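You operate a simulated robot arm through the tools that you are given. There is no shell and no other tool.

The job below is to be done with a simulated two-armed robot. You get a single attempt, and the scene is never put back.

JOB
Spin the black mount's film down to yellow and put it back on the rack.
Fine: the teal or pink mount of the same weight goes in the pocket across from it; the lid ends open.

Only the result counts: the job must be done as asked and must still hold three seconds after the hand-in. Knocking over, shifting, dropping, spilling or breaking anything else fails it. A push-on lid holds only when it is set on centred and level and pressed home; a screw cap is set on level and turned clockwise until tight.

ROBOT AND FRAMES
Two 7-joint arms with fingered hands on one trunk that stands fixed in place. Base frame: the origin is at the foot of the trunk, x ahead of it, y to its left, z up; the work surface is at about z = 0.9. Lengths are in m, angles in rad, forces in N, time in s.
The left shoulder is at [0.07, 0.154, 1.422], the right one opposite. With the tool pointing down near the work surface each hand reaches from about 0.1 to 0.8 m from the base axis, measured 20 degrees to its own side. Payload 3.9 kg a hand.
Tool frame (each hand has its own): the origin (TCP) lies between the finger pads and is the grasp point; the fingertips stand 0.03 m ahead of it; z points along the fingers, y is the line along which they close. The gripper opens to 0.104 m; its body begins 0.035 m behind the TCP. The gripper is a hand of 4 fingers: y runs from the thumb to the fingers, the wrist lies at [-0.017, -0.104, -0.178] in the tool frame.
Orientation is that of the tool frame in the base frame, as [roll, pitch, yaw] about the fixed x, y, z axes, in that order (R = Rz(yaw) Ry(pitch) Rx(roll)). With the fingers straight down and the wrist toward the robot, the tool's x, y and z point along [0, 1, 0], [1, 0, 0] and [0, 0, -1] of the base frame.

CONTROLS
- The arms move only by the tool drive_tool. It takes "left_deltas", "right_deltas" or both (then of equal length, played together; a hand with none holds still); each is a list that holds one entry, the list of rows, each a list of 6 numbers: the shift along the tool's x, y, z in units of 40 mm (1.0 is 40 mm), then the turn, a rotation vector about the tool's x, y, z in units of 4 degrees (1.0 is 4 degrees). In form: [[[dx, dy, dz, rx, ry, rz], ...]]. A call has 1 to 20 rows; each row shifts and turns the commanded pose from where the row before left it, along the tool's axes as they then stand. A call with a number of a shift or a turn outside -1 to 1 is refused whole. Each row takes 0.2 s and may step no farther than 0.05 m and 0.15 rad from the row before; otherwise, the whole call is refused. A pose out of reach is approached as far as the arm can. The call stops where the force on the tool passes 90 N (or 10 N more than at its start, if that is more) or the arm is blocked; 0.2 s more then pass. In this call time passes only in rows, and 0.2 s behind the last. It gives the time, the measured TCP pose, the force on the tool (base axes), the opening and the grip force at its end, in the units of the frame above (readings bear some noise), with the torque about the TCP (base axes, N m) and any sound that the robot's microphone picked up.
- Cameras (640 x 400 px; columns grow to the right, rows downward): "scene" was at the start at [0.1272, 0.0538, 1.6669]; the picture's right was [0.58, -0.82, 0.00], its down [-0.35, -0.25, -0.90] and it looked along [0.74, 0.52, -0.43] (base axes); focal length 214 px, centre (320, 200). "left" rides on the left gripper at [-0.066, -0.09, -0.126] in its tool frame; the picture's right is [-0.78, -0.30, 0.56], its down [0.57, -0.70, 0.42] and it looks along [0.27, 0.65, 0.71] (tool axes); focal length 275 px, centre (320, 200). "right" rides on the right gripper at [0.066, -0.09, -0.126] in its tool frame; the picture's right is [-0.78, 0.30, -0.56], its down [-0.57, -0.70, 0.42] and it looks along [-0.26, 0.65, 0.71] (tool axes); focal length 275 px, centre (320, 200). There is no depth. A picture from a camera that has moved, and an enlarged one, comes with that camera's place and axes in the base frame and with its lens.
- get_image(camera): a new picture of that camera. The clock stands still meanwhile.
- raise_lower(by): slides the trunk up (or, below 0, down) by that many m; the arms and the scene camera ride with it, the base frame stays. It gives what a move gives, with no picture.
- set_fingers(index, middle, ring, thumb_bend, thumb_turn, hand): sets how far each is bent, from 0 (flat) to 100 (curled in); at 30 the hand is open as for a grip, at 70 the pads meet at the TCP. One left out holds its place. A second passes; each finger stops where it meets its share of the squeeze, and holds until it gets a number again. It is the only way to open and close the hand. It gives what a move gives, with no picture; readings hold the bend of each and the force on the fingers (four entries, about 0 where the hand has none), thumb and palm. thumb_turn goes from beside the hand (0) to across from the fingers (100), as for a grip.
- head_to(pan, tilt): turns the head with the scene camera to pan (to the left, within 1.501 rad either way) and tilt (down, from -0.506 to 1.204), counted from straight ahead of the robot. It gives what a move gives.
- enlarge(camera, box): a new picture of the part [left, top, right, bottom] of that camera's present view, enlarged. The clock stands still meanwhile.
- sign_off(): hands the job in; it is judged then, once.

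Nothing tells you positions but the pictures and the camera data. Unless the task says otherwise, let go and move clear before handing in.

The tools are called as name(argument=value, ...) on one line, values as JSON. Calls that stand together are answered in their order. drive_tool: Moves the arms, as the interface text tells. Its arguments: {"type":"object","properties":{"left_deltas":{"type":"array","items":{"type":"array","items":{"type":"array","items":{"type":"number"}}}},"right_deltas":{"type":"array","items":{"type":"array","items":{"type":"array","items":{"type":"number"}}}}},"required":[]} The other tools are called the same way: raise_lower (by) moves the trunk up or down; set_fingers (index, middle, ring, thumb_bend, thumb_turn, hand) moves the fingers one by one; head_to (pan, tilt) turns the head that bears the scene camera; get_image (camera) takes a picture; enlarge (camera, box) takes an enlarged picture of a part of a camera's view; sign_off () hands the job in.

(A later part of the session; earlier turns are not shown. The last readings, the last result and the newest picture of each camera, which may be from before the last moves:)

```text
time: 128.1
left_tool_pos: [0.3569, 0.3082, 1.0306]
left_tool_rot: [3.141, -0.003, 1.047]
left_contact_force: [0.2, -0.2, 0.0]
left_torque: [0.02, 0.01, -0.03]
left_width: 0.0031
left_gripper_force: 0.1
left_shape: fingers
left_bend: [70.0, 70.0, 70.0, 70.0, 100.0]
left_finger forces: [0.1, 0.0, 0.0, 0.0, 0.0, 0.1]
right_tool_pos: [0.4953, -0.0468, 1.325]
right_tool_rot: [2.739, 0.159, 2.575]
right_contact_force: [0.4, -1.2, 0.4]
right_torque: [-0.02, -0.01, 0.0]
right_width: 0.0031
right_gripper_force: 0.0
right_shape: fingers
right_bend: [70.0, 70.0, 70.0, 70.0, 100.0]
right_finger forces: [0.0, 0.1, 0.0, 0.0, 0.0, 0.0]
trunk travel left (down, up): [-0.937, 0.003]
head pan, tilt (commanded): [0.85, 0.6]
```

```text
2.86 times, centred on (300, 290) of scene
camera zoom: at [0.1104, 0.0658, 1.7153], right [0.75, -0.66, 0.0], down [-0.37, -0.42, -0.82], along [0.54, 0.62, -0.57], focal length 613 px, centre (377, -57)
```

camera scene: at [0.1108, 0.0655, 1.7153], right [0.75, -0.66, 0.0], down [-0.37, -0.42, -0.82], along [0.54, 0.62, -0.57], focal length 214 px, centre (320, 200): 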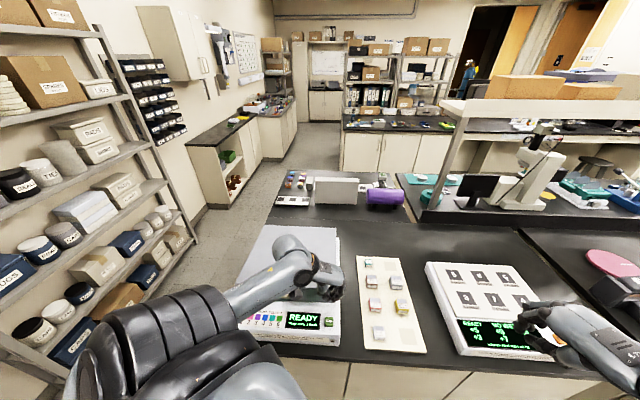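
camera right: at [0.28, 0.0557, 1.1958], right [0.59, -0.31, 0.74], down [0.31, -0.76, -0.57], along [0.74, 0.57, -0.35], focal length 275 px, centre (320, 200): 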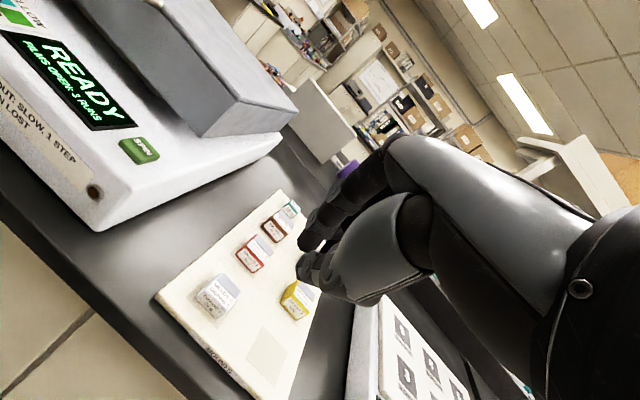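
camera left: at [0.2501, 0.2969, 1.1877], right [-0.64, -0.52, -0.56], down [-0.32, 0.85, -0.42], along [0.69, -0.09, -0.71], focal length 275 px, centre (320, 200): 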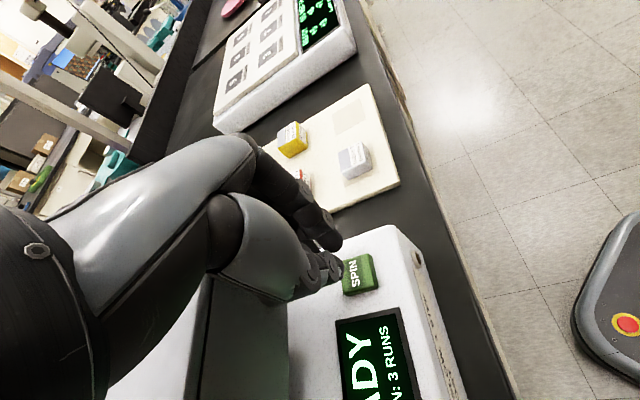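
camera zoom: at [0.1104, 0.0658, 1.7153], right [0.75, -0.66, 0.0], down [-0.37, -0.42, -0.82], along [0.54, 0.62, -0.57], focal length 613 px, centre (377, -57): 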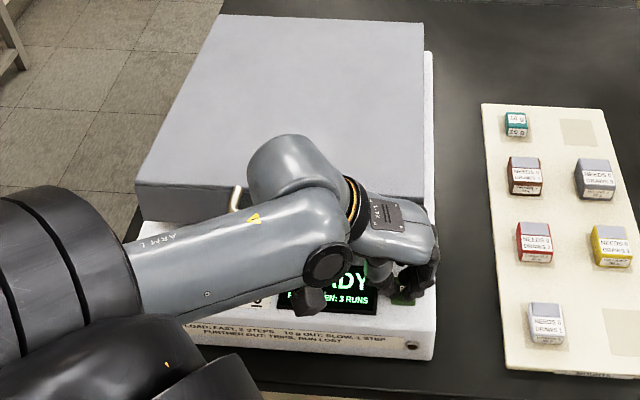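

No contact yet at z = 1.031. I'll keep pressing in 3–4 mm rows.

drive_tool(left_deltas=[[[0, 0, 0.09, 0, 0, 0], [0, 0, 0.09, 0, 0, 0]]])

drive_tool(left_deltas=[[[0, 0, 0.09, 0, 0, 0], [0, 0, 0.09, 0, 0, 0]]])

enlarge(camera="left", box=[260, 180, 440, 360])

```text
time: 128.7
left_tool_pos: [0.3575, 0.309, 1.0224]
left_tool_rot: [3.14, -0.001, 1.045]
left_contact_force: [0.3, 0.2, 0.3]
left_torque: [0.0, -0.02, 0.01]
left_width: 0.003
left_gripper_force: 1.1
left_shape: fingers
left_bend: [70.0, 70.0, 70.0, 70.0, 100.0]
left_finger forces: [1.3, 0.1, 0.0, 0.1, 0.0, 0.0]
right_tool_pos: [0.4958, -0.0466, 1.3258]
right_tool_rot: [2.738, 0.158, 2.577]
right_contact_force: [0.9, 1.0, -0.2]
right_torque: [-0.01, -0.05, 0.01]
right_width: 0.0034
right_gripper_force: 0.0
right_shape: fingers
right_bend: [70.0, 70.0, 70.0, 70.0, 100.0]
right_finger forces: [0.1, 0.0, 0.0, 0.1, 0.0, 0.1]
trunk travel left (down, up): [-0.937, 0.003]
head pan, tilt (commanded): [0.85, 0.6]
heard: click
```

```text
time: 129.3
left_tool_pos: [0.3586, 0.3075, 1.0182]
left_tool_rot: [3.136, -0.007, 1.046]
left_contact_force: [4.1, 0.0, 16.2]
left_torque: [-0.18, -0.17, 0.02]
left_width: 0.0029
left_gripper_force: 7.6
left_shape: fingers
left_bend: [70.0, 70.0, 70.0, 70.0, 100.0]
left_finger forces: [15.2, 0.7, 0.1, 0.0, 0.3, 0.0]
right_tool_pos: [0.4928, -0.0486, 1.3264]
right_tool_rot: [2.736, 0.159, 2.575]
right_contact_force: [-1.2, -0.8, -0.2]
right_torque: [0.02, -0.03, -0.01]
right_width: 0.0034
right_gripper_force: 0.1
right_shape: fingers
right_bend: [70.0, 70.0, 70.0, 70.0, 100.0]
right_finger forces: [0.0, 0.0, 0.0, 0.0, 0.0, 0.0]
trunk travel left (down, up): [-0.937, 0.003]
head pan, tilt (commanded): [0.85, 0.6]
```

```text
2.22 times, centred on (350, 270) of left
camera zoom: at [0.2458, 0.2958, 1.1429], right [-0.64, -0.52, -0.56], down [-0.32, 0.85, -0.43], along [0.7, -0.09, -0.71], focal length 612 px, centre (253, 44)
```

zoom: 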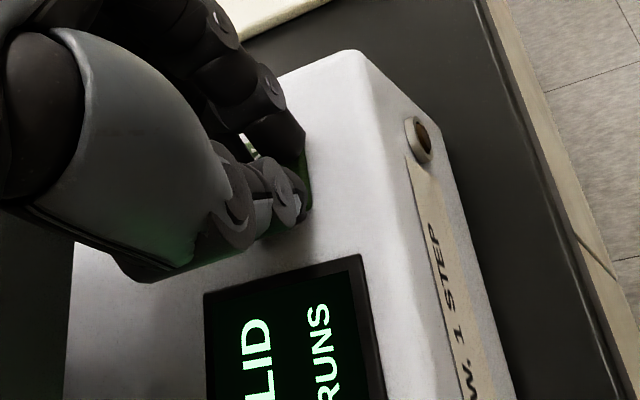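

I heard the click, and the display now shows something with "LID". I'll lift off the button and read it.

drive_tool(left_deltas=[[[0, 0, -0.3, 0, 0, 0], [0, 0, -0.8, 0, 0, 0], [0, 0, -0.8, 0, 0, 0]]])

get_image(camera="left")

enlarge(camera="scene", box=[230, 220, 370, 360])

```text
time: 130.1
left_tool_pos: [0.354, 0.3099, 1.0915]
left_tool_rot: [-3.14, 0.0, 1.045]
left_contact_force: [-1.1, -0.2, 0.4]
left_torque: [0.01, 0.0, -0.01]
left_width: 0.0034
left_gripper_force: 0.0
left_shape: fingers
left_bend: [70.0, 70.0, 70.0, 70.0, 100.0]
left_finger forces: [0.0, 0.0, 0.0, 0.0, 0.0, 0.0]
right_tool_pos: [0.4942, -0.0483, 1.3263]
right_tool_rot: [2.739, 0.16, 2.576]
right_contact_force: [0.1, 0.5, 0.0]
right_torque: [0.0, 0.0, 0.0]
right_width: 0.0036
right_gripper_force: 0.1
right_shape: fingers
right_bend: [70.0, 70.0, 70.0, 70.0, 100.0]
right_finger forces: [0.0, 0.1, 0.0, 0.0, 0.0, 0.0]
trunk travel left (down, up): [-0.937, 0.003]
head pan, tilt (commanded): [0.85, 0.6]
```

```text
taken
camera left: at [0.2433, 0.2962, 1.2162], right [-0.65, -0.52, -0.56], down [-0.32, 0.85, -0.42], along [0.69, -0.09, -0.71], focal length 275 px, centre (320, 200)
```

left: 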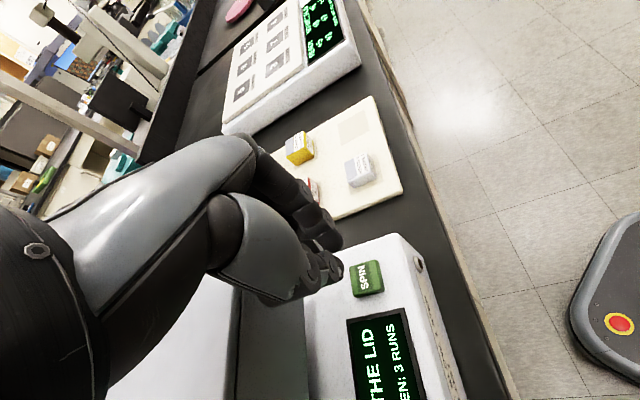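

```text
2.86 times, centred on (300, 290) of scene
camera zoom: at [0.1099, 0.065, 1.7153], right [0.75, -0.66, 0.0], down [-0.37, -0.42, -0.83], along [0.54, 0.62, -0.56], focal length 613 px, centre (377, -57)
```

zoom: 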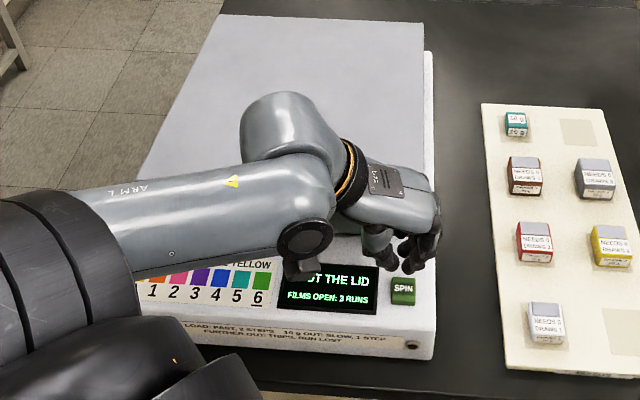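

The display says "SHUT THE LID", so the lid isn't quite home; no run was used. I'll move the hand aside and look closely at the lid's gap.

drive_tool(left_deltas=[[[0.7, -0.5, -0.6, 0, 0, 0], [0.7, -0.5, -0.6, 0, 0, 0], [0.7, -0.5, -0.6, 0, 0, 0], [0.7, -0.5, -0.6, 0, 0, 0], [0.7, -0.3, -0.6, 0, 0, 0]]])

get_image(camera="scene")

get_image(camera="left")

get_image(camera="right")

```text
time: 131.3
left_tool_pos: [0.3484, 0.4778, 1.2108]
left_tool_rot: [-3.141, -0.001, 1.046]
left_contact_force: [-0.8, 0.4, 0.3]
left_torque: [0.02, -0.02, -0.05]
left_width: 0.0033
left_gripper_force: 0.1
left_shape: fingers
left_bend: [70.0, 70.0, 70.0, 70.0, 100.0]
left_finger forces: [0.1, 0.1, 0.0, 0.1, 0.0, 0.0]
right_tool_pos: [0.4953, -0.0446, 1.3253]
right_tool_rot: [2.739, 0.16, 2.578]
right_contact_force: [-0.1, 0.6, 0.9]
right_torque: [0.02, 0.03, -0.04]
right_width: 0.0032
right_gripper_force: 0.0
right_shape: fingers
right_bend: [70.0, 70.0, 70.0, 70.0, 100.0]
right_finger forces: [0.0, 0.0, 0.0, 0.0, 0.0, 0.0]
trunk travel left (down, up): [-0.937, 0.003]
head pan, tilt (commanded): [0.85, 0.6]
```

```text
taken
camera scene: at [0.111, 0.0672, 1.7152], right [0.75, -0.66, 0.0], down [-0.37, -0.43, -0.82], along [0.54, 0.62, -0.57], focal length 214 px, centre (320, 200)
```

scene: 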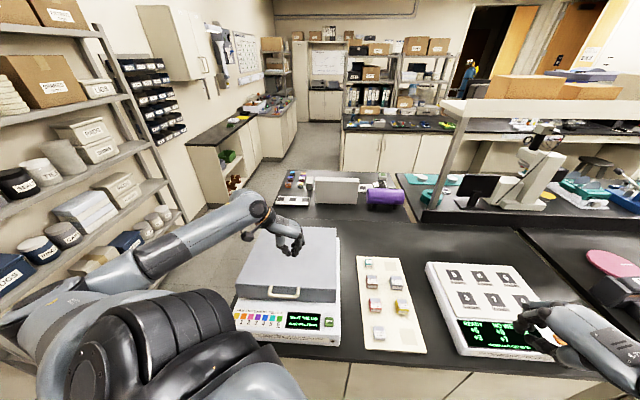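

```text
taken
camera left: at [0.2371, 0.4646, 1.3364], right [-0.65, -0.52, -0.56], down [-0.32, 0.85, -0.42], along [0.69, -0.1, -0.71], focal length 275 px, centre (320, 200)
```

left: 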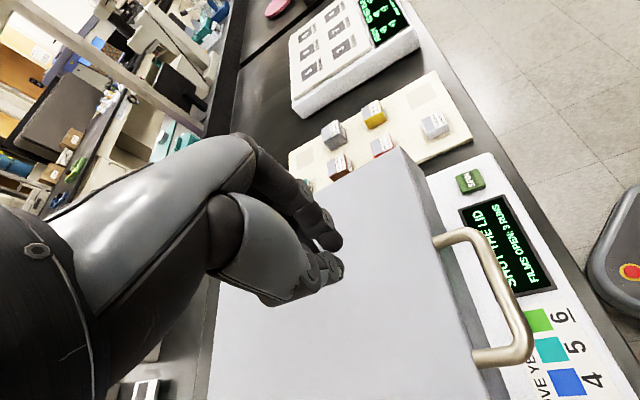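

```text
taken
camera right: at [0.359, -0.115, 1.3939], right [0.59, -0.31, 0.74], down [0.31, -0.76, -0.57], along [0.74, 0.57, -0.36], focal length 275 px, centre (320, 200)
```

right: 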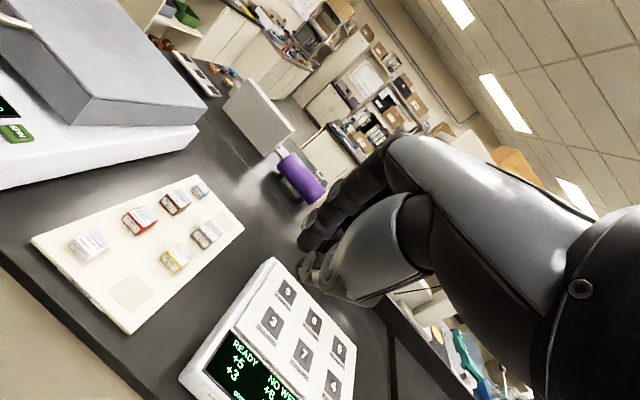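

The display reads "SHUT THE LID". I'll enlarge the lid's front and right edges to see the remaining gap.

enlarge(camera="scene", box=[230, 270, 350, 350])

enlarge(camera="right", box=[0, 30, 230, 190])

enlarge(camera="left", box=[380, 140, 560, 380])

```text
5.00 times, centred on (290, 310) of scene
camera zoom: at [0.111, 0.0672, 1.7152], right [0.75, -0.66, 0.0], down [-0.37, -0.43, -0.82], along [0.54, 0.62, -0.57], focal length 1072 px, centre (470, -350)
```

zoom: 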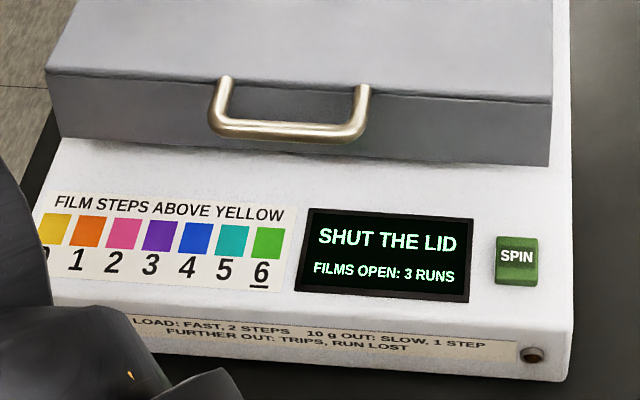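

```text
2.50 times, centred on (115, 110) of right
camera zoom: at [0.359, -0.115, 1.3939], right [0.59, -0.31, 0.74], down [0.31, -0.76, -0.57], along [0.74, 0.57, -0.36], focal length 688 px, centre (832, 425)
```

zoom: 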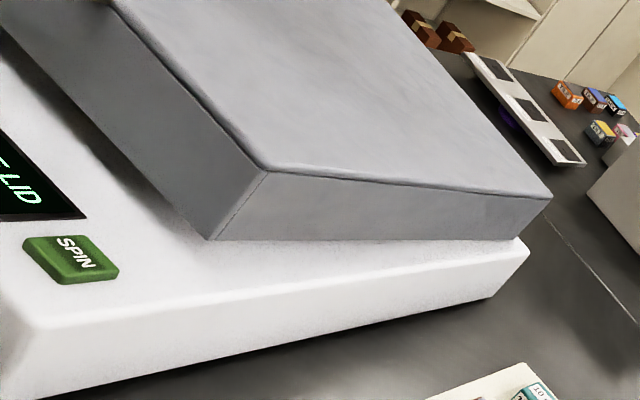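

```text
1.67 times, centred on (470, 260) of left
camera zoom: at [0.2371, 0.4646, 1.3364], right [-0.65, -0.52, -0.56], down [-0.32, 0.85, -0.42], along [0.69, -0.1, -0.71], focal length 459 px, centre (70, 100)
```

zoom: 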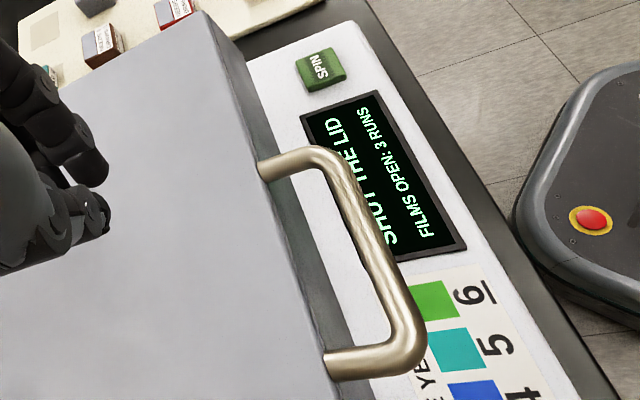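

The lid's front still stands about 2–3 cm high (roughly 4–5° open), so it needs a firmer press near the front edge, where I have more leverage. The left fist is almost over that spot; I'll press there in small rows.

drive_tool(left_deltas=[[[-0.23, -0.25, 0.6, 0, 0, 0], [0, 0, 0.6, 0, 0, 0], [0, 0, 0.6, 0, 0, 0], [0, 0, 0.3, 0, 0, 0]]])

drive_tool(left_deltas=[[[0, 0, 0.2, 0, 0, 0], [0, 0, 0.2, 0, 0, 0]]])

enlarge(camera="scene", box=[210, 210, 370, 350])

```text
time: 132.3
left_tool_pos: [0.3334, 0.4737, 1.128]
left_tool_rot: [-3.14, -0.004, 1.045]
left_contact_force: [-0.9, 0.3, 0.7]
left_torque: [-0.02, 0.01, 0.01]
left_width: 0.0034
left_gripper_force: 0.1
left_shape: fingers
left_bend: [70.0, 70.0, 70.0, 70.0, 100.0]
left_finger forces: [0.0, 0.0, 0.1, 0.1, 0.0, 0.0]
right_tool_pos: [0.4938, -0.0473, 1.3253]
right_tool_rot: [2.738, 0.158, 2.578]
right_contact_force: [0.2, 0.0, 0.9]
right_torque: [-0.01, 0.0, 0.02]
right_width: 0.0034
right_gripper_force: 0.0
right_shape: fingers
right_bend: [70.0, 70.0, 70.0, 70.0, 100.0]
right_finger forces: [0.0, 0.1, 0.0, 0.0, 0.0, 0.0]
trunk travel left (down, up): [-0.937, 0.003]
head pan, tilt (commanded): [0.85, 0.6]
```

```text
time: 132.9
left_tool_pos: [0.3339, 0.4749, 1.1125]
left_tool_rot: [3.141, -0.002, 1.046]
left_contact_force: [-0.7, -0.7, 0.4]
left_torque: [-0.01, -0.01, -0.02]
left_width: 0.0032
left_gripper_force: 0.2
left_shape: fingers
left_bend: [70.0, 70.0, 70.0, 70.0, 100.0]
left_finger forces: [0.0, 0.0, 0.1, 0.0, 0.0, 0.0]
right_tool_pos: [0.4947, -0.0476, 1.3257]
right_tool_rot: [2.739, 0.158, 2.579]
right_contact_force: [-0.7, 0.7, -0.7]
right_torque: [0.01, -0.02, 0.01]
right_width: 0.0033
right_gripper_force: 0.0
right_shape: fingers
right_bend: [70.0, 70.0, 70.0, 70.0, 100.0]
right_finger forces: [0.1, 0.1, 0.1, 0.1, 0.0, 0.1]
trunk travel left (down, up): [-0.937, 0.003]
head pan, tilt (commanded): [0.85, 0.6]
```

```text
2.86 times, centred on (290, 280) of scene
camera zoom: at [0.1105, 0.0658, 1.7153], right [0.75, -0.66, 0.0], down [-0.37, -0.42, -0.82], along [0.54, 0.62, -0.57], focal length 613 px, centre (406, -29)
```

zoom: 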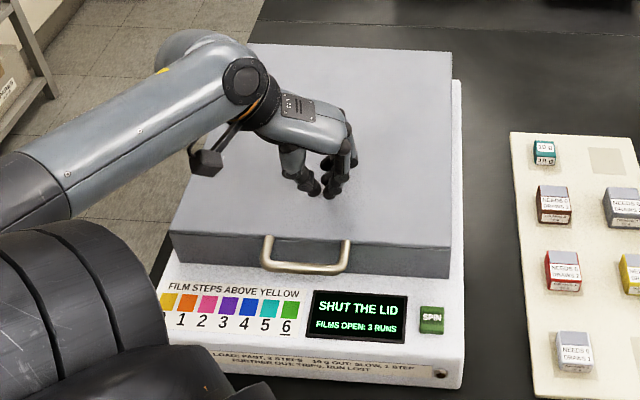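

No contact yet at z = 1.1125. I'll continue down in small rows.

drive_tool(left_deltas=[[[0, 0, 0.15, 0, 0, 0], [0, 0, 0.15, 0, 0, 0]]])

drive_tool(left_deltas=[[[0, 0, 0.15, 0, 0, 0], [0, 0, 0.15, 0, 0, 0]]])

enlarge(camera="scene", box=[210, 210, 370, 350])

```text
time: 133.5
left_tool_pos: [0.3331, 0.4744, 1.1001]
left_tool_rot: [-3.141, -0.001, 1.046]
left_contact_force: [0.7, -0.3, -0.1]
left_torque: [0.02, 0.01, -0.01]
left_width: 0.0034
left_gripper_force: 0.0
left_shape: fingers
left_bend: [70.0, 70.0, 70.0, 70.0, 100.0]
left_finger forces: [0.0, 0.1, 0.0, 0.0, 0.0, 0.0]
right_tool_pos: [0.4945, -0.0467, 1.3245]
right_tool_rot: [2.739, 0.159, 2.578]
right_contact_force: [0.1, 0.1, 1.2]
right_torque: [0.0, 0.0, -0.01]
right_width: 0.0036
right_gripper_force: 0.0
right_shape: fingers
right_bend: [70.0, 70.0, 70.0, 70.0, 100.0]
right_finger forces: [0.0, 0.0, 0.0, 0.1, 0.0, 0.0]
trunk travel left (down, up): [-0.937, 0.003]
head pan, tilt (commanded): [0.85, 0.6]
```

```text
time: 134.1
left_tool_pos: [0.3328, 0.4744, 1.0875]
left_tool_rot: [-3.142, 0.001, 1.047]
left_contact_force: [-0.2, -0.1, 0.1]
left_torque: [0.0, -0.03, 0.0]
left_width: 0.0033
left_gripper_force: 0.1
left_shape: fingers
left_bend: [70.0, 70.0, 70.0, 70.0, 100.0]
left_finger forces: [0.0, 0.0, 0.0, 0.1, 0.0, 0.1]
right_tool_pos: [0.4951, -0.0459, 1.3259]
right_tool_rot: [2.739, 0.159, 2.577]
right_contact_force: [0.1, 0.1, 0.3]
right_torque: [-0.01, -0.02, -0.01]
right_width: 0.003
right_gripper_force: 0.2
right_shape: fingers
right_bend: [70.0, 70.0, 70.0, 70.0, 100.0]
right_finger forces: [0.0, 0.0, 0.0, 0.1, 0.0, 0.0]
trunk travel left (down, up): [-0.937, 0.003]
head pan, tilt (commanded): [0.85, 0.6]
```

```text
2.86 times, centred on (290, 280) of scene
camera zoom: at [0.1107, 0.066, 1.7153], right [0.75, -0.66, 0.0], down [-0.37, -0.42, -0.82], along [0.54, 0.62, -0.57], focal length 613 px, centre (406, -29)
```

zoom: 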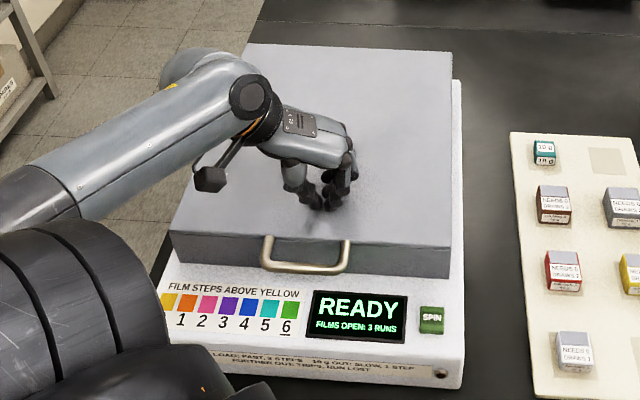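

The message has cleared back to READY. Still no contact at 1.0875, so I'll continue down.

drive_tool(left_deltas=[[[0, 0, 0.1, 0, 0, 0], [0, 0, 0.1, 0, 0, 0]]])

drive_tool(left_deltas=[[[0, 0, 0.1, 0, 0, 0], [0, 0, 0.1, 0, 0, 0]]])

enlarge(camera="scene", box=[210, 210, 370, 350])

```text
time: 134.7
left_tool_pos: [0.3329, 0.4726, 1.0861]
left_tool_rot: [3.135, -0.013, 1.045]
left_contact_force: [-3.0, 3.8, 35.9]
left_torque: [0.21, 0.47, 0.0]
left_width: 0.0036
left_gripper_force: 18.5
left_shape: fingers
left_bend: [70.0, 70.0, 70.0, 70.0, 100.0]
left_finger forces: [3.5, 0.1, 0.1, 0.0, 32.8, 0.0]
right_tool_pos: [0.4908, -0.05, 1.3278]
right_tool_rot: [2.735, 0.158, 2.576]
right_contact_force: [0.4, 0.0, 0.2]
right_torque: [0.01, -0.02, -0.06]
right_width: 0.0035
right_gripper_force: 0.1
right_shape: fingers
right_bend: [70.0, 70.0, 70.0, 70.0, 100.0]
right_finger forces: [0.1, 0.0, 0.0, 0.1, 0.0, 0.0]
trunk travel left (down, up): [-0.937, 0.003]
head pan, tilt (commanded): [0.85, 0.6]
```

```text
time: 135.3
left_tool_pos: [0.332, 0.4715, 1.0849]
left_tool_rot: [3.131, -0.03, 1.049]
left_contact_force: [-9.4, 6.6, 79.6]
left_torque: [0.56, 1.0, 0.09]
left_width: 0.0034
left_gripper_force: 39.8
left_shape: fingers
left_bend: [70.0, 70.0, 70.0, 70.0, 100.0]
left_finger forces: [10.8, 0.0, 0.0, 0.0, 69.1, 0.0]
right_tool_pos: [0.4857, -0.0555, 1.3296]
right_tool_rot: [2.728, 0.162, 2.573]
right_contact_force: [-0.1, -0.1, 0.4]
right_torque: [0.0, 0.01, 0.0]
right_width: 0.0032
right_gripper_force: 0.0
right_shape: fingers
right_bend: [70.0, 70.0, 70.0, 70.0, 100.0]
right_finger forces: [0.0, 0.1, 0.0, 0.1, 0.1, 0.0]
trunk travel left (down, up): [-0.937, 0.003]
head pan, tilt (commanded): [0.85, 0.6]
```

```text
2.86 times, centred on (290, 280) of scene
camera zoom: at [0.0983, 0.0547, 1.7173], right [0.75, -0.66, 0.0], down [-0.37, -0.42, -0.83], along [0.55, 0.62, -0.56], focal length 613 px, centre (406, -29)
```

zoom: 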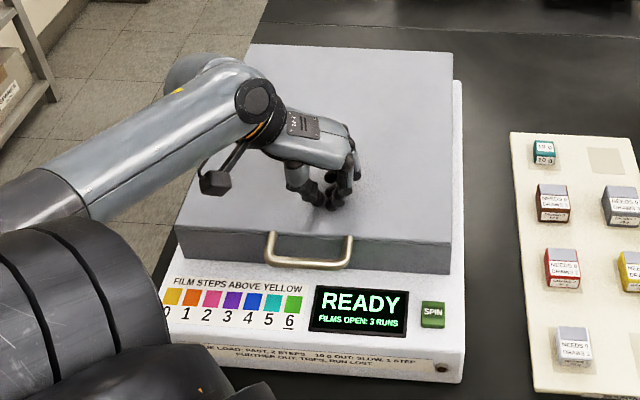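

With 80 N the fist doesn't go lower and the lid looks level. I'll compare the lid's gap from the right camera while it's pressed.

enlarge(camera="right", box=[0, 30, 230, 190])

enlarge(camera="scene", box=[230, 270, 350, 350])

```text
2.50 times, centred on (115, 110) of right
camera zoom: at [0.349, -0.1253, 1.3965], right [0.59, -0.32, 0.75], down [0.31, -0.76, -0.57], along [0.75, 0.57, -0.35], focal length 688 px, centre (832, 425)
```

zoom: 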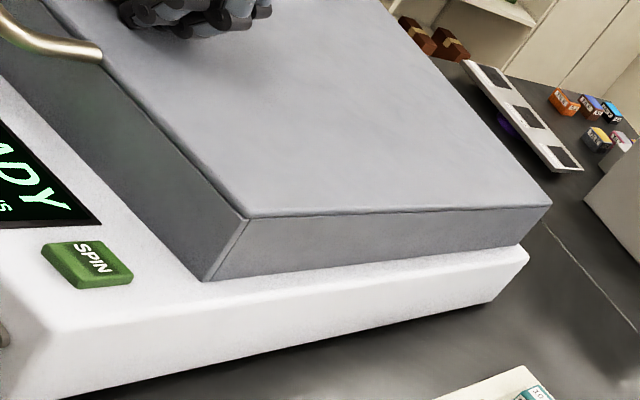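

```text
5.00 times, centred on (290, 310) of scene
camera zoom: at [0.0983, 0.0547, 1.7173], right [0.75, -0.66, 0.0], down [-0.37, -0.42, -0.83], along [0.55, 0.62, -0.56], focal length 1072 px, centre (470, -350)
```

zoom: 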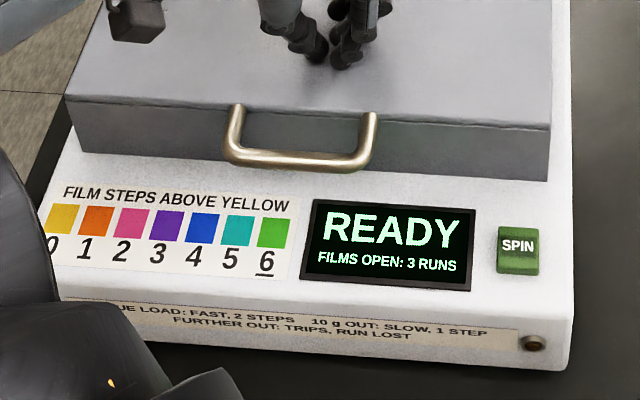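

Pressed down, the lid is clearly closed and level. I'll release slowly and see whether it stays or springs up.

drive_tool(left_deltas=[[[0, 0, -0.15, 0, 0, 0], [0, 0, -0.15, 0, 0, 0], [0, 0, -0.3, 0, 0, 0], [0, 0, -0.5, 0, 0, 0]]])

enlarge(camera="right", box=[0, 30, 230, 190])

drive_tool(left_deltas=[[[0, 0, 0, 0, 0, 0], [0, 0, 0, 0, 0, 0], [0, 0, 0, 0, 0, 0], [0, 0, 0, 0, 0, 0], [0, 0, 0, 0, 0, 0]]])

enlarge(camera="right", box=[0, 30, 230, 190])

```text
time: 136.3
left_tool_pos: [0.3295, 0.4721, 1.1148]
left_tool_rot: [-3.139, 0.003, 1.047]
left_contact_force: [0.0, -0.5, 0.6]
left_torque: [-0.02, 0.0, -0.02]
left_width: 0.003
left_gripper_force: 0.0
left_shape: fingers
left_bend: [70.0, 70.0, 70.0, 70.0, 100.0]
left_finger forces: [0.0, 0.0, 0.0, 0.1, 0.0, 0.0]
right_tool_pos: [0.4939, -0.0476, 1.3252]
right_tool_rot: [2.736, 0.159, 2.574]
right_contact_force: [-0.6, -0.4, 0.3]
right_torque: [0.01, -0.04, 0.01]
right_width: 0.0034
right_gripper_force: 0.0
right_shape: fingers
right_bend: [70.0, 70.0, 70.0, 70.0, 100.0]
right_finger forces: [0.1, 0.1, 0.0, 0.0, 0.0, 0.1]
trunk travel left (down, up): [-0.937, 0.003]
head pan, tilt (commanded): [0.85, 0.6]
```

```text
2.50 times, centred on (115, 110) of right
camera zoom: at [0.357, -0.1172, 1.3939], right [0.59, -0.31, 0.74], down [0.31, -0.76, -0.57], along [0.74, 0.57, -0.35], focal length 688 px, centre (832, 425)
```

zoom: 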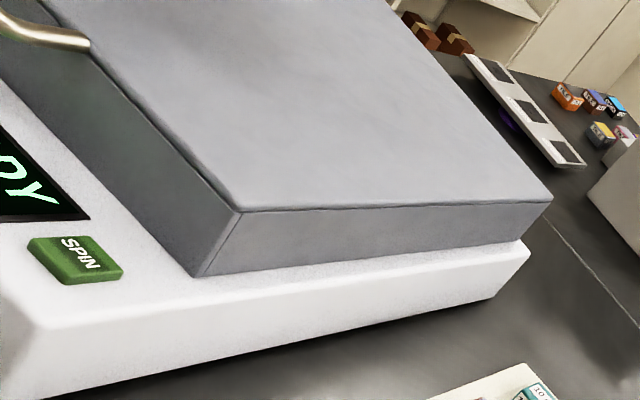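

```text
time: 137.5
left_tool_pos: [0.3335, 0.4746, 1.1149]
left_tool_rot: [-3.141, -0.002, 1.046]
left_contact_force: [-0.4, -0.5, 0.3]
left_torque: [0.01, 0.0, 0.03]
left_width: 0.0026
left_gripper_force: 0.1
left_shape: fingers
left_bend: [70.0, 70.0, 70.0, 70.0, 100.0]
left_finger forces: [0.0, 0.1, 0.1, 0.0, 0.1, 0.0]
right_tool_pos: [0.4954, -0.0465, 1.3252]
right_tool_rot: [2.739, 0.16, 2.577]
right_contact_force: [0.6, -0.6, 0.3]
right_torque: [0.0, 0.01, -0.01]
right_width: 0.0031
right_gripper_force: 0.1
right_shape: fingers
right_bend: [70.0, 70.0, 70.0, 70.0, 100.0]
right_finger forces: [0.0, 0.0, 0.0, 0.1, 0.0, 0.0]
trunk travel left (down, up): [-0.937, 0.003]
head pan, tilt (commanded): [0.85, 0.6]
```

```text
2.50 times, centred on (115, 110) of right
camera zoom: at [0.3585, -0.116, 1.3939], right [0.59, -0.31, 0.74], down [0.31, -0.76, -0.57], along [0.74, 0.57, -0.36], focal length 688 px, centre (832, 425)
```

zoom: 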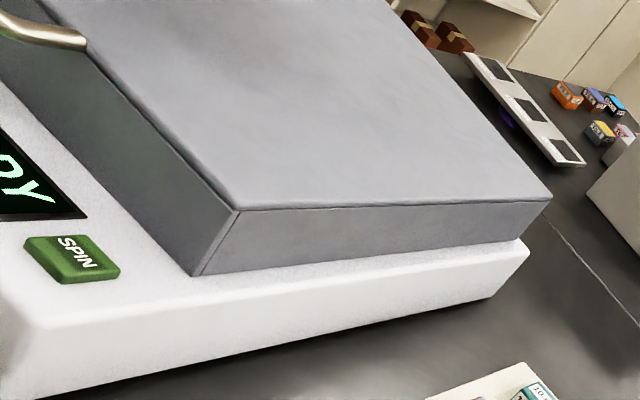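

The lid now stays closed and level after release. I'll go back over the SPIN button, keeping high over the handle, and press again.

drive_tool(left_deltas=[[[0, 0, -0.6, 0, 0, 0], [0, 0, -0.6, 0, 0, 0], [-0.6585, 0.516, 0, 0, 0, 0], [-0.6585, 0.516, 0, 0, 0, 0], [-0.6585, 0.516, 0, 0, 0, 0], [-0.6585, 0.516, 0, 0, 0, 0], [-0.6585, 0.516, 0, 0, 0, 0], [0, 0, 0.7, 0, 0, 0], [0, 0, 0.7, 0, 0, 0], [0, 0, 0.7, 0, 0, 0]]])

enlarge(camera="right", box=[0, 30, 230, 190])

get_image(camera="left")

```text
time: 139.7
left_tool_pos: [0.3585, 0.3072, 1.0813]
left_tool_rot: [3.14, -0.001, 1.045]
left_contact_force: [0.0, -0.1, -0.1]
left_torque: [0.0, 0.04, -0.02]
left_width: 0.0024
left_gripper_force: 0.0
left_shape: fingers
left_bend: [70.0, 70.0, 70.0, 70.0, 100.0]
left_finger forces: [0.1, 0.0, 0.2, 0.0, 0.0, 0.0]
right_tool_pos: [0.4943, -0.0466, 1.3251]
right_tool_rot: [2.739, 0.157, 2.577]
right_contact_force: [0.3, 0.4, 0.8]
right_torque: [0.02, 0.0, 0.01]
right_width: 0.0033
right_gripper_force: 0.0
right_shape: fingers
right_bend: [70.0, 70.0, 70.0, 70.0, 100.0]
right_finger forces: [0.0, 0.0, 0.0, 0.1, 0.0, 0.0]
trunk travel left (down, up): [-0.937, 0.003]
head pan, tilt (commanded): [0.85, 0.6]
```

```text
2.50 times, centred on (115, 110) of right
camera zoom: at [0.359, -0.1164, 1.3939], right [0.59, -0.31, 0.74], down [0.31, -0.76, -0.57], along [0.74, 0.57, -0.36], focal length 688 px, centre (832, 425)
```

zoom: 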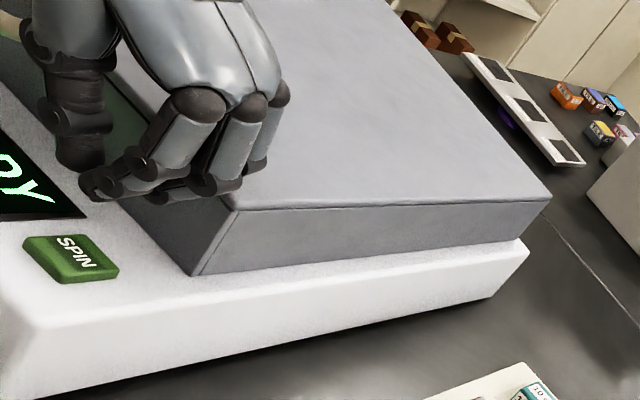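

```text
taken
camera left: at [0.2466, 0.2939, 1.2054], right [-0.64, -0.52, -0.56], down [-0.32, 0.85, -0.42], along [0.69, -0.09, -0.71], focal length 275 px, centre (320, 200)
```

left: 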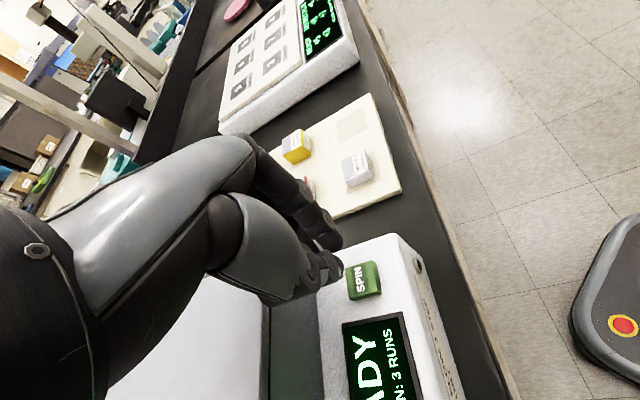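

The lid is still shut and the fist is over SPIN. I'll press until the click.

drive_tool(left_deltas=[[[0, 0, 0.4, 0, 0, 0], [0, 0, 0.4, 0, 0, 0], [0, 0, 0.4, 0, 0, 0], [0, 0, 0.1, 0, 0, 0], [0, 0, 0.1, 0, 0, 0], [0, 0, 0.1, 0, 0, 0]]])

enlarge(camera="left", box=[260, 180, 440, 400])

```text
time: 141.1
left_tool_pos: [0.3579, 0.3094, 1.0205]
left_tool_rot: [3.14, -0.003, 1.048]
left_contact_force: [0.5, -0.8, 4.3]
left_torque: [-0.08, -0.01, -0.01]
left_width: 0.0027
left_gripper_force: 2.7
left_shape: fingers
left_bend: [70.0, 70.0, 70.0, 70.0, 100.0]
left_finger forces: [4.4, 0.0, 0.0, 0.1, 0.3, 0.0]
right_tool_pos: [0.4944, -0.047, 1.3259]
right_tool_rot: [2.739, 0.158, 2.578]
right_contact_force: [0.4, 0.3, 0.8]
right_torque: [0.06, 0.01, 0.01]
right_width: 0.0031
right_gripper_force: 0.0
right_shape: fingers
right_bend: [70.0, 70.0, 70.0, 70.0, 100.0]
right_finger forces: [0.1, 0.0, 0.0, 0.0, 0.2, 0.1]
trunk travel left (down, up): [-0.937, 0.003]
head pan, tilt (commanded): [0.85, 0.6]
heard: click
```

```text
1.82 times, centred on (350, 290) of left
camera zoom: at [0.2467, 0.2956, 1.1455], right [-0.64, -0.52, -0.56], down [-0.32, 0.85, -0.42], along [0.7, -0.09, -0.71], focal length 500 px, centre (266, 36)
```

zoom: 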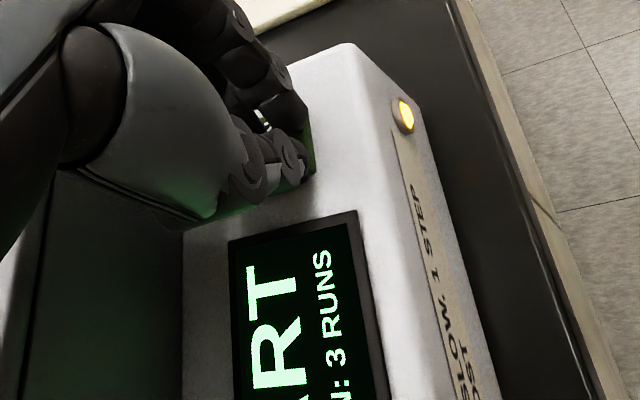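

Click, and the display shows "START" with the lamp lit — the run has begun. I'll lift the hand and watch the display.

drive_tool(left_deltas=[[[0, 0, -0.4, 0, 0, 0], [0, 0, -0.8, 0, 0, 0], [0, 0, -0.8, 0, 0, 0]]])

enlarge(camera="scene", box=[210, 210, 370, 350])

drive_tool(left_deltas=[[[0, 0, 0, 0, 0, 0], [0, 0, 0, 0, 0, 0], [0, 0, 0, 0, 0, 0], [0, 0, 0, 0, 0, 0], [0, 0, 0, 0, 0, 0], [0, 0, 0, 0, 0, 0], [0, 0, 0, 0, 0, 0], [0, 0, 0, 0, 0, 0], [0, 0, 0, 0, 0, 0], [0, 0, 0, 0, 0, 0]]])

enlarge(camera="scene", box=[210, 210, 370, 350])

```text
time: 141.9
left_tool_pos: [0.357, 0.3065, 1.0992]
left_tool_rot: [-3.138, -0.003, 1.048]
left_contact_force: [-0.1, -0.6, 1.0]
left_torque: [0.01, 0.0, 0.03]
left_width: 0.0033
left_gripper_force: 0.0
left_shape: fingers
left_bend: [70.0, 70.0, 70.0, 70.0, 100.0]
left_finger forces: [0.0, 0.0, 0.0, 0.1, 0.0, 0.1]
right_tool_pos: [0.4944, -0.0472, 1.3253]
right_tool_rot: [2.738, 0.159, 2.578]
right_contact_force: [-0.3, 0.2, 0.0]
right_torque: [-0.02, -0.01, 0.02]
right_width: 0.0035
right_gripper_force: 0.2
right_shape: fingers
right_bend: [70.0, 70.0, 70.0, 70.0, 100.0]
right_finger forces: [0.0, 0.0, 0.1, 0.1, 0.0, 0.1]
trunk travel left (down, up): [-0.937, 0.003]
head pan, tilt (commanded): [0.85, 0.6]
```

```text
2.86 times, centred on (290, 280) of scene
camera zoom: at [0.1099, 0.0652, 1.7153], right [0.75, -0.66, 0.0], down [-0.37, -0.42, -0.83], along [0.54, 0.62, -0.56], focal length 613 px, centre (406, -29)
```

zoom: 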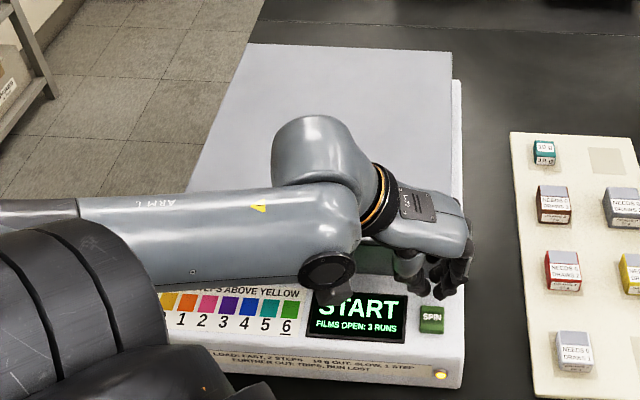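

```text
time: 144.1
left_tool_pos: [0.356, 0.3059, 1.0989]
left_tool_rot: [-3.142, -0.002, 1.045]
left_contact_force: [-0.3, -0.1, -0.1]
left_torque: [0.0, 0.0, 0.0]
left_width: 0.0036
left_gripper_force: 0.1
left_shape: fingers
left_bend: [70.0, 70.0, 70.0, 70.0, 100.0]
left_finger forces: [0.1, 0.1, 0.0, 0.0, 0.0, 0.1]
right_tool_pos: [0.4939, -0.0471, 1.3263]
right_tool_rot: [2.738, 0.16, 2.577]
right_contact_force: [0.5, 0.1, 0.4]
right_torque: [0.03, -0.01, -0.01]
right_width: 0.0034
right_gripper_force: 0.0
right_shape: fingers
right_bend: [70.0, 70.0, 70.0, 70.0, 100.0]
right_finger forces: [0.0, 0.0, 0.0, 0.0, 0.1, 0.1]
trunk travel left (down, up): [-0.937, 0.003]
head pan, tilt (commanded): [0.85, 0.6]
```

```text
2.86 times, centred on (290, 280) of scene
camera zoom: at [0.1105, 0.0658, 1.7153], right [0.75, -0.66, 0.0], down [-0.37, -0.42, -0.82], along [0.54, 0.62, -0.57], focal length 613 px, centre (406, -29)
```

zoom: 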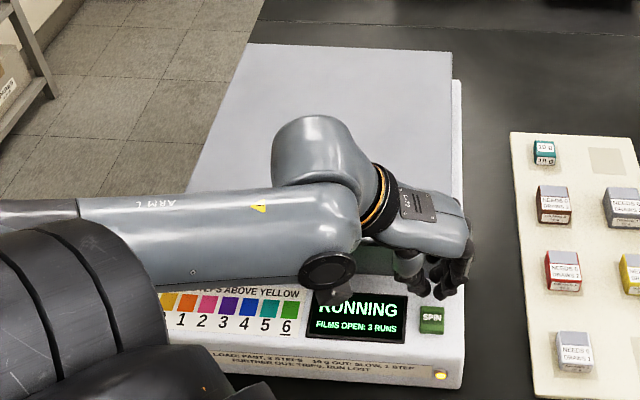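

The display says RUNNING. I'll wait for the run to finish.

drive_tool(left_deltas=[[[0.5, -0.4, -0.5, 0, 0, 0], [0.5, -0.4, -0.5, 0, 0, 0], [0.5, -0.4, -0.5, 0, 0, 0], [0.5, -0.4, -0.5, 0, 0, 0], [0.5, 0, -0.5, 0, 0, 0], [0.5, 0, -0.5, 0, 0, 0], [0, 0, 0, 0, 0, 0], [0, 0, 0, 0, 0, 0], [0, 0, 0, 0, 0, 0], [0, 0, 0, 0, 0, 0]]])

get_image(camera="scene")

enlarge(camera="scene", box=[210, 210, 370, 350])

```text
time: 146.3
left_tool_pos: [0.3623, 0.4437, 1.2223]
left_tool_rot: [-3.141, -0.002, 1.045]
left_contact_force: [-0.2, -0.5, 0.0]
left_torque: [0.01, 0.0, -0.01]
left_width: 0.0036
left_gripper_force: 0.1
left_shape: fingers
left_bend: [70.0, 70.0, 70.0, 70.0, 100.0]
left_finger forces: [0.0, 0.0, 0.0, 0.0, 0.0, 0.1]
right_tool_pos: [0.4961, -0.0453, 1.3267]
right_tool_rot: [2.738, 0.159, 2.577]
right_contact_force: [0.3, -0.3, -0.4]
right_torque: [0.04, -0.01, 0.0]
right_width: 0.0033
right_gripper_force: 0.1
right_shape: fingers
right_bend: [70.0, 70.0, 70.0, 70.0, 100.0]
right_finger forces: [0.0, 0.0, 0.0, 0.0, 0.0, 0.0]
trunk travel left (down, up): [-0.937, 0.003]
head pan, tilt (commanded): [0.85, 0.6]
```

```text
taken
camera scene: at [0.1104, 0.0658, 1.7153], right [0.75, -0.66, 0.0], down [-0.37, -0.42, -0.83], along [0.54, 0.62, -0.57], focal length 214 px, centre (320, 200)
```

scene: 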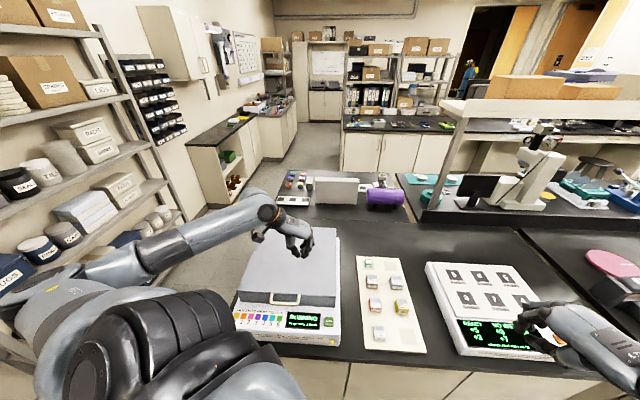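

```text
2.86 times, centred on (290, 280) of scene
camera zoom: at [0.1104, 0.0658, 1.7153], right [0.75, -0.66, 0.0], down [-0.37, -0.42, -0.83], along [0.54, 0.62, -0.57], focal length 613 px, centre (406, -29)
```

zoom: 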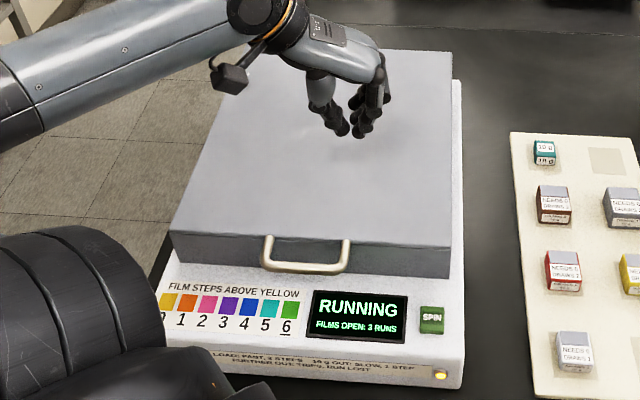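

Still running. While waiting, I'll shift the left hand back over the lid and turn it to 135°, ready for the handle, watching that the elbow stays out.

drive_tool(left_deltas=[[[0.704, -0.439, -0.375, 0, 0, 0], [0.704, -0.439, -0.375, 0, 0, 0], [0, 0, 0, 0, 0, -0.987], [0, 0, 0, 0, 0, -0.987], [0, 0, 0, 0, 0, -0.987], [0, 0, 0, 0, 0, -0.987], [0, 0, 0, 0, 0, -0.987], [0, 0, 0, 0, 0, -0.987], [0, 0, 0, 0, 0, -0.987], [0, 0, 0, 0, 0, -0.987], [0, 0, 0, 0, 0, -0.987], [0, 0, 0, 0, 0, -0.987]]])

drive_tool(left_deltas=[[[0, 0, 0, 0, 0, -0.987], [0, 0, 0, 0, 0, -0.987], [0, 0, 0, 0, 0, -0.987], [0, 0, 0, 0, 0, -0.987], [0, 0, 0, 0, 0, -0.987], [0, 0, 0, 0, 0, -0.987], [0, 0, 0, 0, 0, -0.987], [0, 0, 0, 0, 0, -0.987], [0, 0, 0, 0, 0, -0.987]]])

get_image(camera="scene")

get_image(camera="left")

```text
time: 148.9
left_tool_pos: [0.3586, 0.5107, 1.2496]
left_tool_rot: [3.141, -0.002, 1.74]
left_contact_force: [0.2, 0.1, -0.6]
left_torque: [-0.01, -0.01, 0.01]
left_width: 0.0034
left_gripper_force: 0.1
left_shape: fingers
left_bend: [70.0, 70.0, 70.0, 70.0, 100.0]
left_finger forces: [0.1, 0.0, 0.0, 0.1, 0.1, 0.0]
right_tool_pos: [0.4956, -0.0459, 1.3253]
right_tool_rot: [2.739, 0.159, 2.577]
right_contact_force: [-0.5, -0.3, -0.4]
right_torque: [0.03, -0.04, -0.01]
right_width: 0.0034
right_gripper_force: 0.1
right_shape: fingers
right_bend: [70.0, 70.0, 70.0, 70.0, 100.0]
right_finger forces: [0.0, 0.0, 0.1, 0.0, 0.0, 0.1]
trunk travel left (down, up): [-0.937, 0.003]
head pan, tilt (commanded): [0.85, 0.6]
```

```text
time: 150.9
left_tool_pos: [0.3599, 0.5103, 1.2487]
left_tool_rot: [3.14, -0.006, 2.358]
left_contact_force: [-0.2, 0.2, 0.0]
left_torque: [0.01, 0.01, -0.03]
left_width: 0.0033
left_gripper_force: 0.1
left_shape: fingers
left_bend: [70.0, 70.0, 70.0, 70.0, 100.0]
left_finger forces: [0.0, 0.0, 0.1, 0.1, 0.0, 0.0]
right_tool_pos: [0.495, -0.0472, 1.3257]
right_tool_rot: [2.739, 0.159, 2.577]
right_contact_force: [0.1, 0.5, 0.0]
right_torque: [0.03, 0.0, 0.0]
right_width: 0.0032
right_gripper_force: 0.0
right_shape: fingers
right_bend: [70.0, 70.0, 70.0, 70.0, 100.0]
right_finger forces: [0.0, 0.0, 0.1, 0.1, 0.0, 0.0]
trunk travel left (down, up): [-0.937, 0.003]
head pan, tilt (commanded): [0.85, 0.6]
```

```text
taken
camera scene: at [0.1109, 0.0656, 1.7153], right [0.75, -0.66, 0.0], down [-0.37, -0.42, -0.82], along [0.54, 0.62, -0.57], focal length 214 px, centre (320, 200)
```

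scene: 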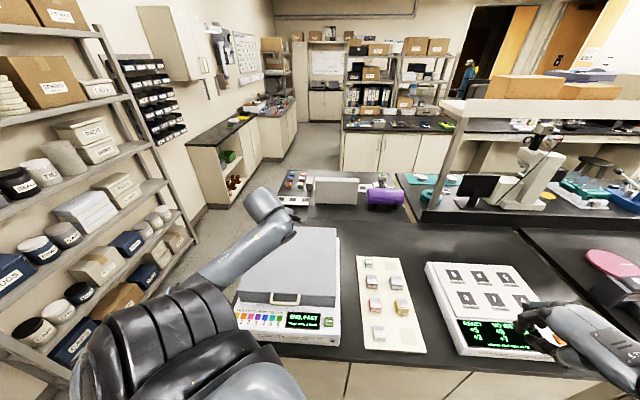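

```text
taken
camera left: at [0.3427, 0.4, 1.375], right [0.34, -0.76, -0.56], down [-0.9, -0.09, -0.42], along [0.27, 0.65, -0.71], focal length 275 px, centre (320, 200)
```

left: 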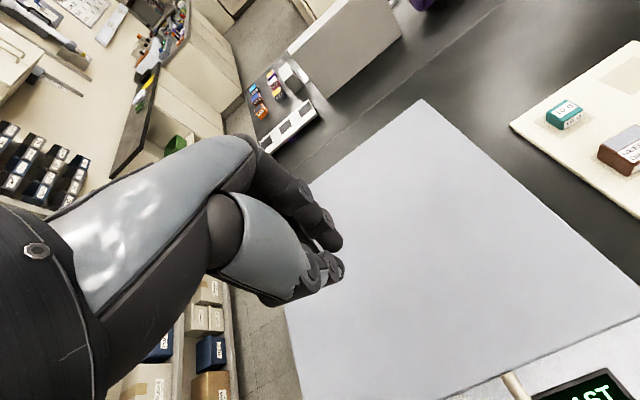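

The display changed; it looks like "END, FAST". I'll enlarge it.

enlarge(camera="scene", box=[230, 280, 350, 350])

```text
5.33 times, centred on (290, 315) of scene
camera zoom: at [0.1109, 0.0656, 1.7153], right [0.75, -0.66, 0.0], down [-0.37, -0.42, -0.82], along [0.54, 0.62, -0.57], focal length 1144 px, centre (480, -413)
```

zoom: 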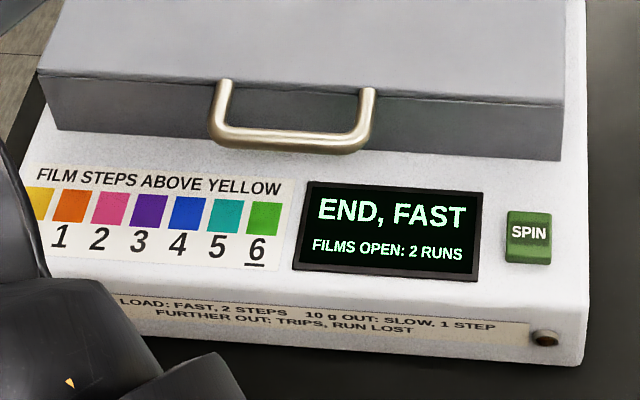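

"END, FAST — 2 RUNS left": the true-balance fast run took the film down 2 steps, which should make it yellow. Now to open the lid I need the bar's exact place, so I'll swing the right hand's camera a little left for a second view of the handle.

drive_tool(right_deltas=[[[0, 0, 0, -0.148, 0.356, -0.855], [0, 0, 0, -0.148, 0.356, -0.855], [0, 0, 0, -0.148, 0.356, -0.855], [0, 0, 0, -0.148, 0.356, -0.855], [0, 0, 0, -0.148, 0.356, -0.855]]])

get_image(camera="right")

```text
time: 152.1
left_tool_pos: [0.3605, 0.5105, 1.2505]
left_tool_rot: [3.14, -0.002, 2.357]
left_contact_force: [-0.5, -0.4, 0.5]
left_torque: [-0.02, 0.02, -0.02]
left_width: 0.0032
left_gripper_force: 0.1
left_shape: fingers
left_bend: [70.0, 70.0, 70.0, 70.0, 100.0]
left_finger forces: [0.0, 0.1, 0.0, 0.0, 0.1, 0.0]
right_tool_pos: [0.4962, -0.0453, 1.3271]
right_tool_rot: [2.738, 0.161, 2.906]
right_contact_force: [-0.2, 0.8, 0.8]
right_torque: [-0.01, 0.0, 0.0]
right_width: 0.0033
right_gripper_force: 0.2
right_shape: fingers
right_bend: [70.0, 70.0, 70.0, 70.0, 100.0]
right_finger forces: [0.0, 0.0, 0.0, 0.0, 0.0, 0.1]
trunk travel left (down, up): [-0.937, 0.003]
head pan, tilt (commanded): [0.85, 0.6]
```

```text
taken
camera right: at [0.3893, -0.1549, 1.3949], right [0.66, -0.1, 0.74], down [0.54, -0.62, -0.56], along [0.52, 0.78, -0.35], focal length 275 px, centre (320, 200)
```

right: 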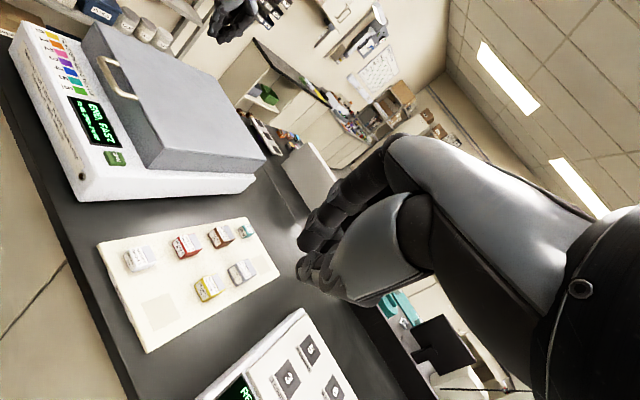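

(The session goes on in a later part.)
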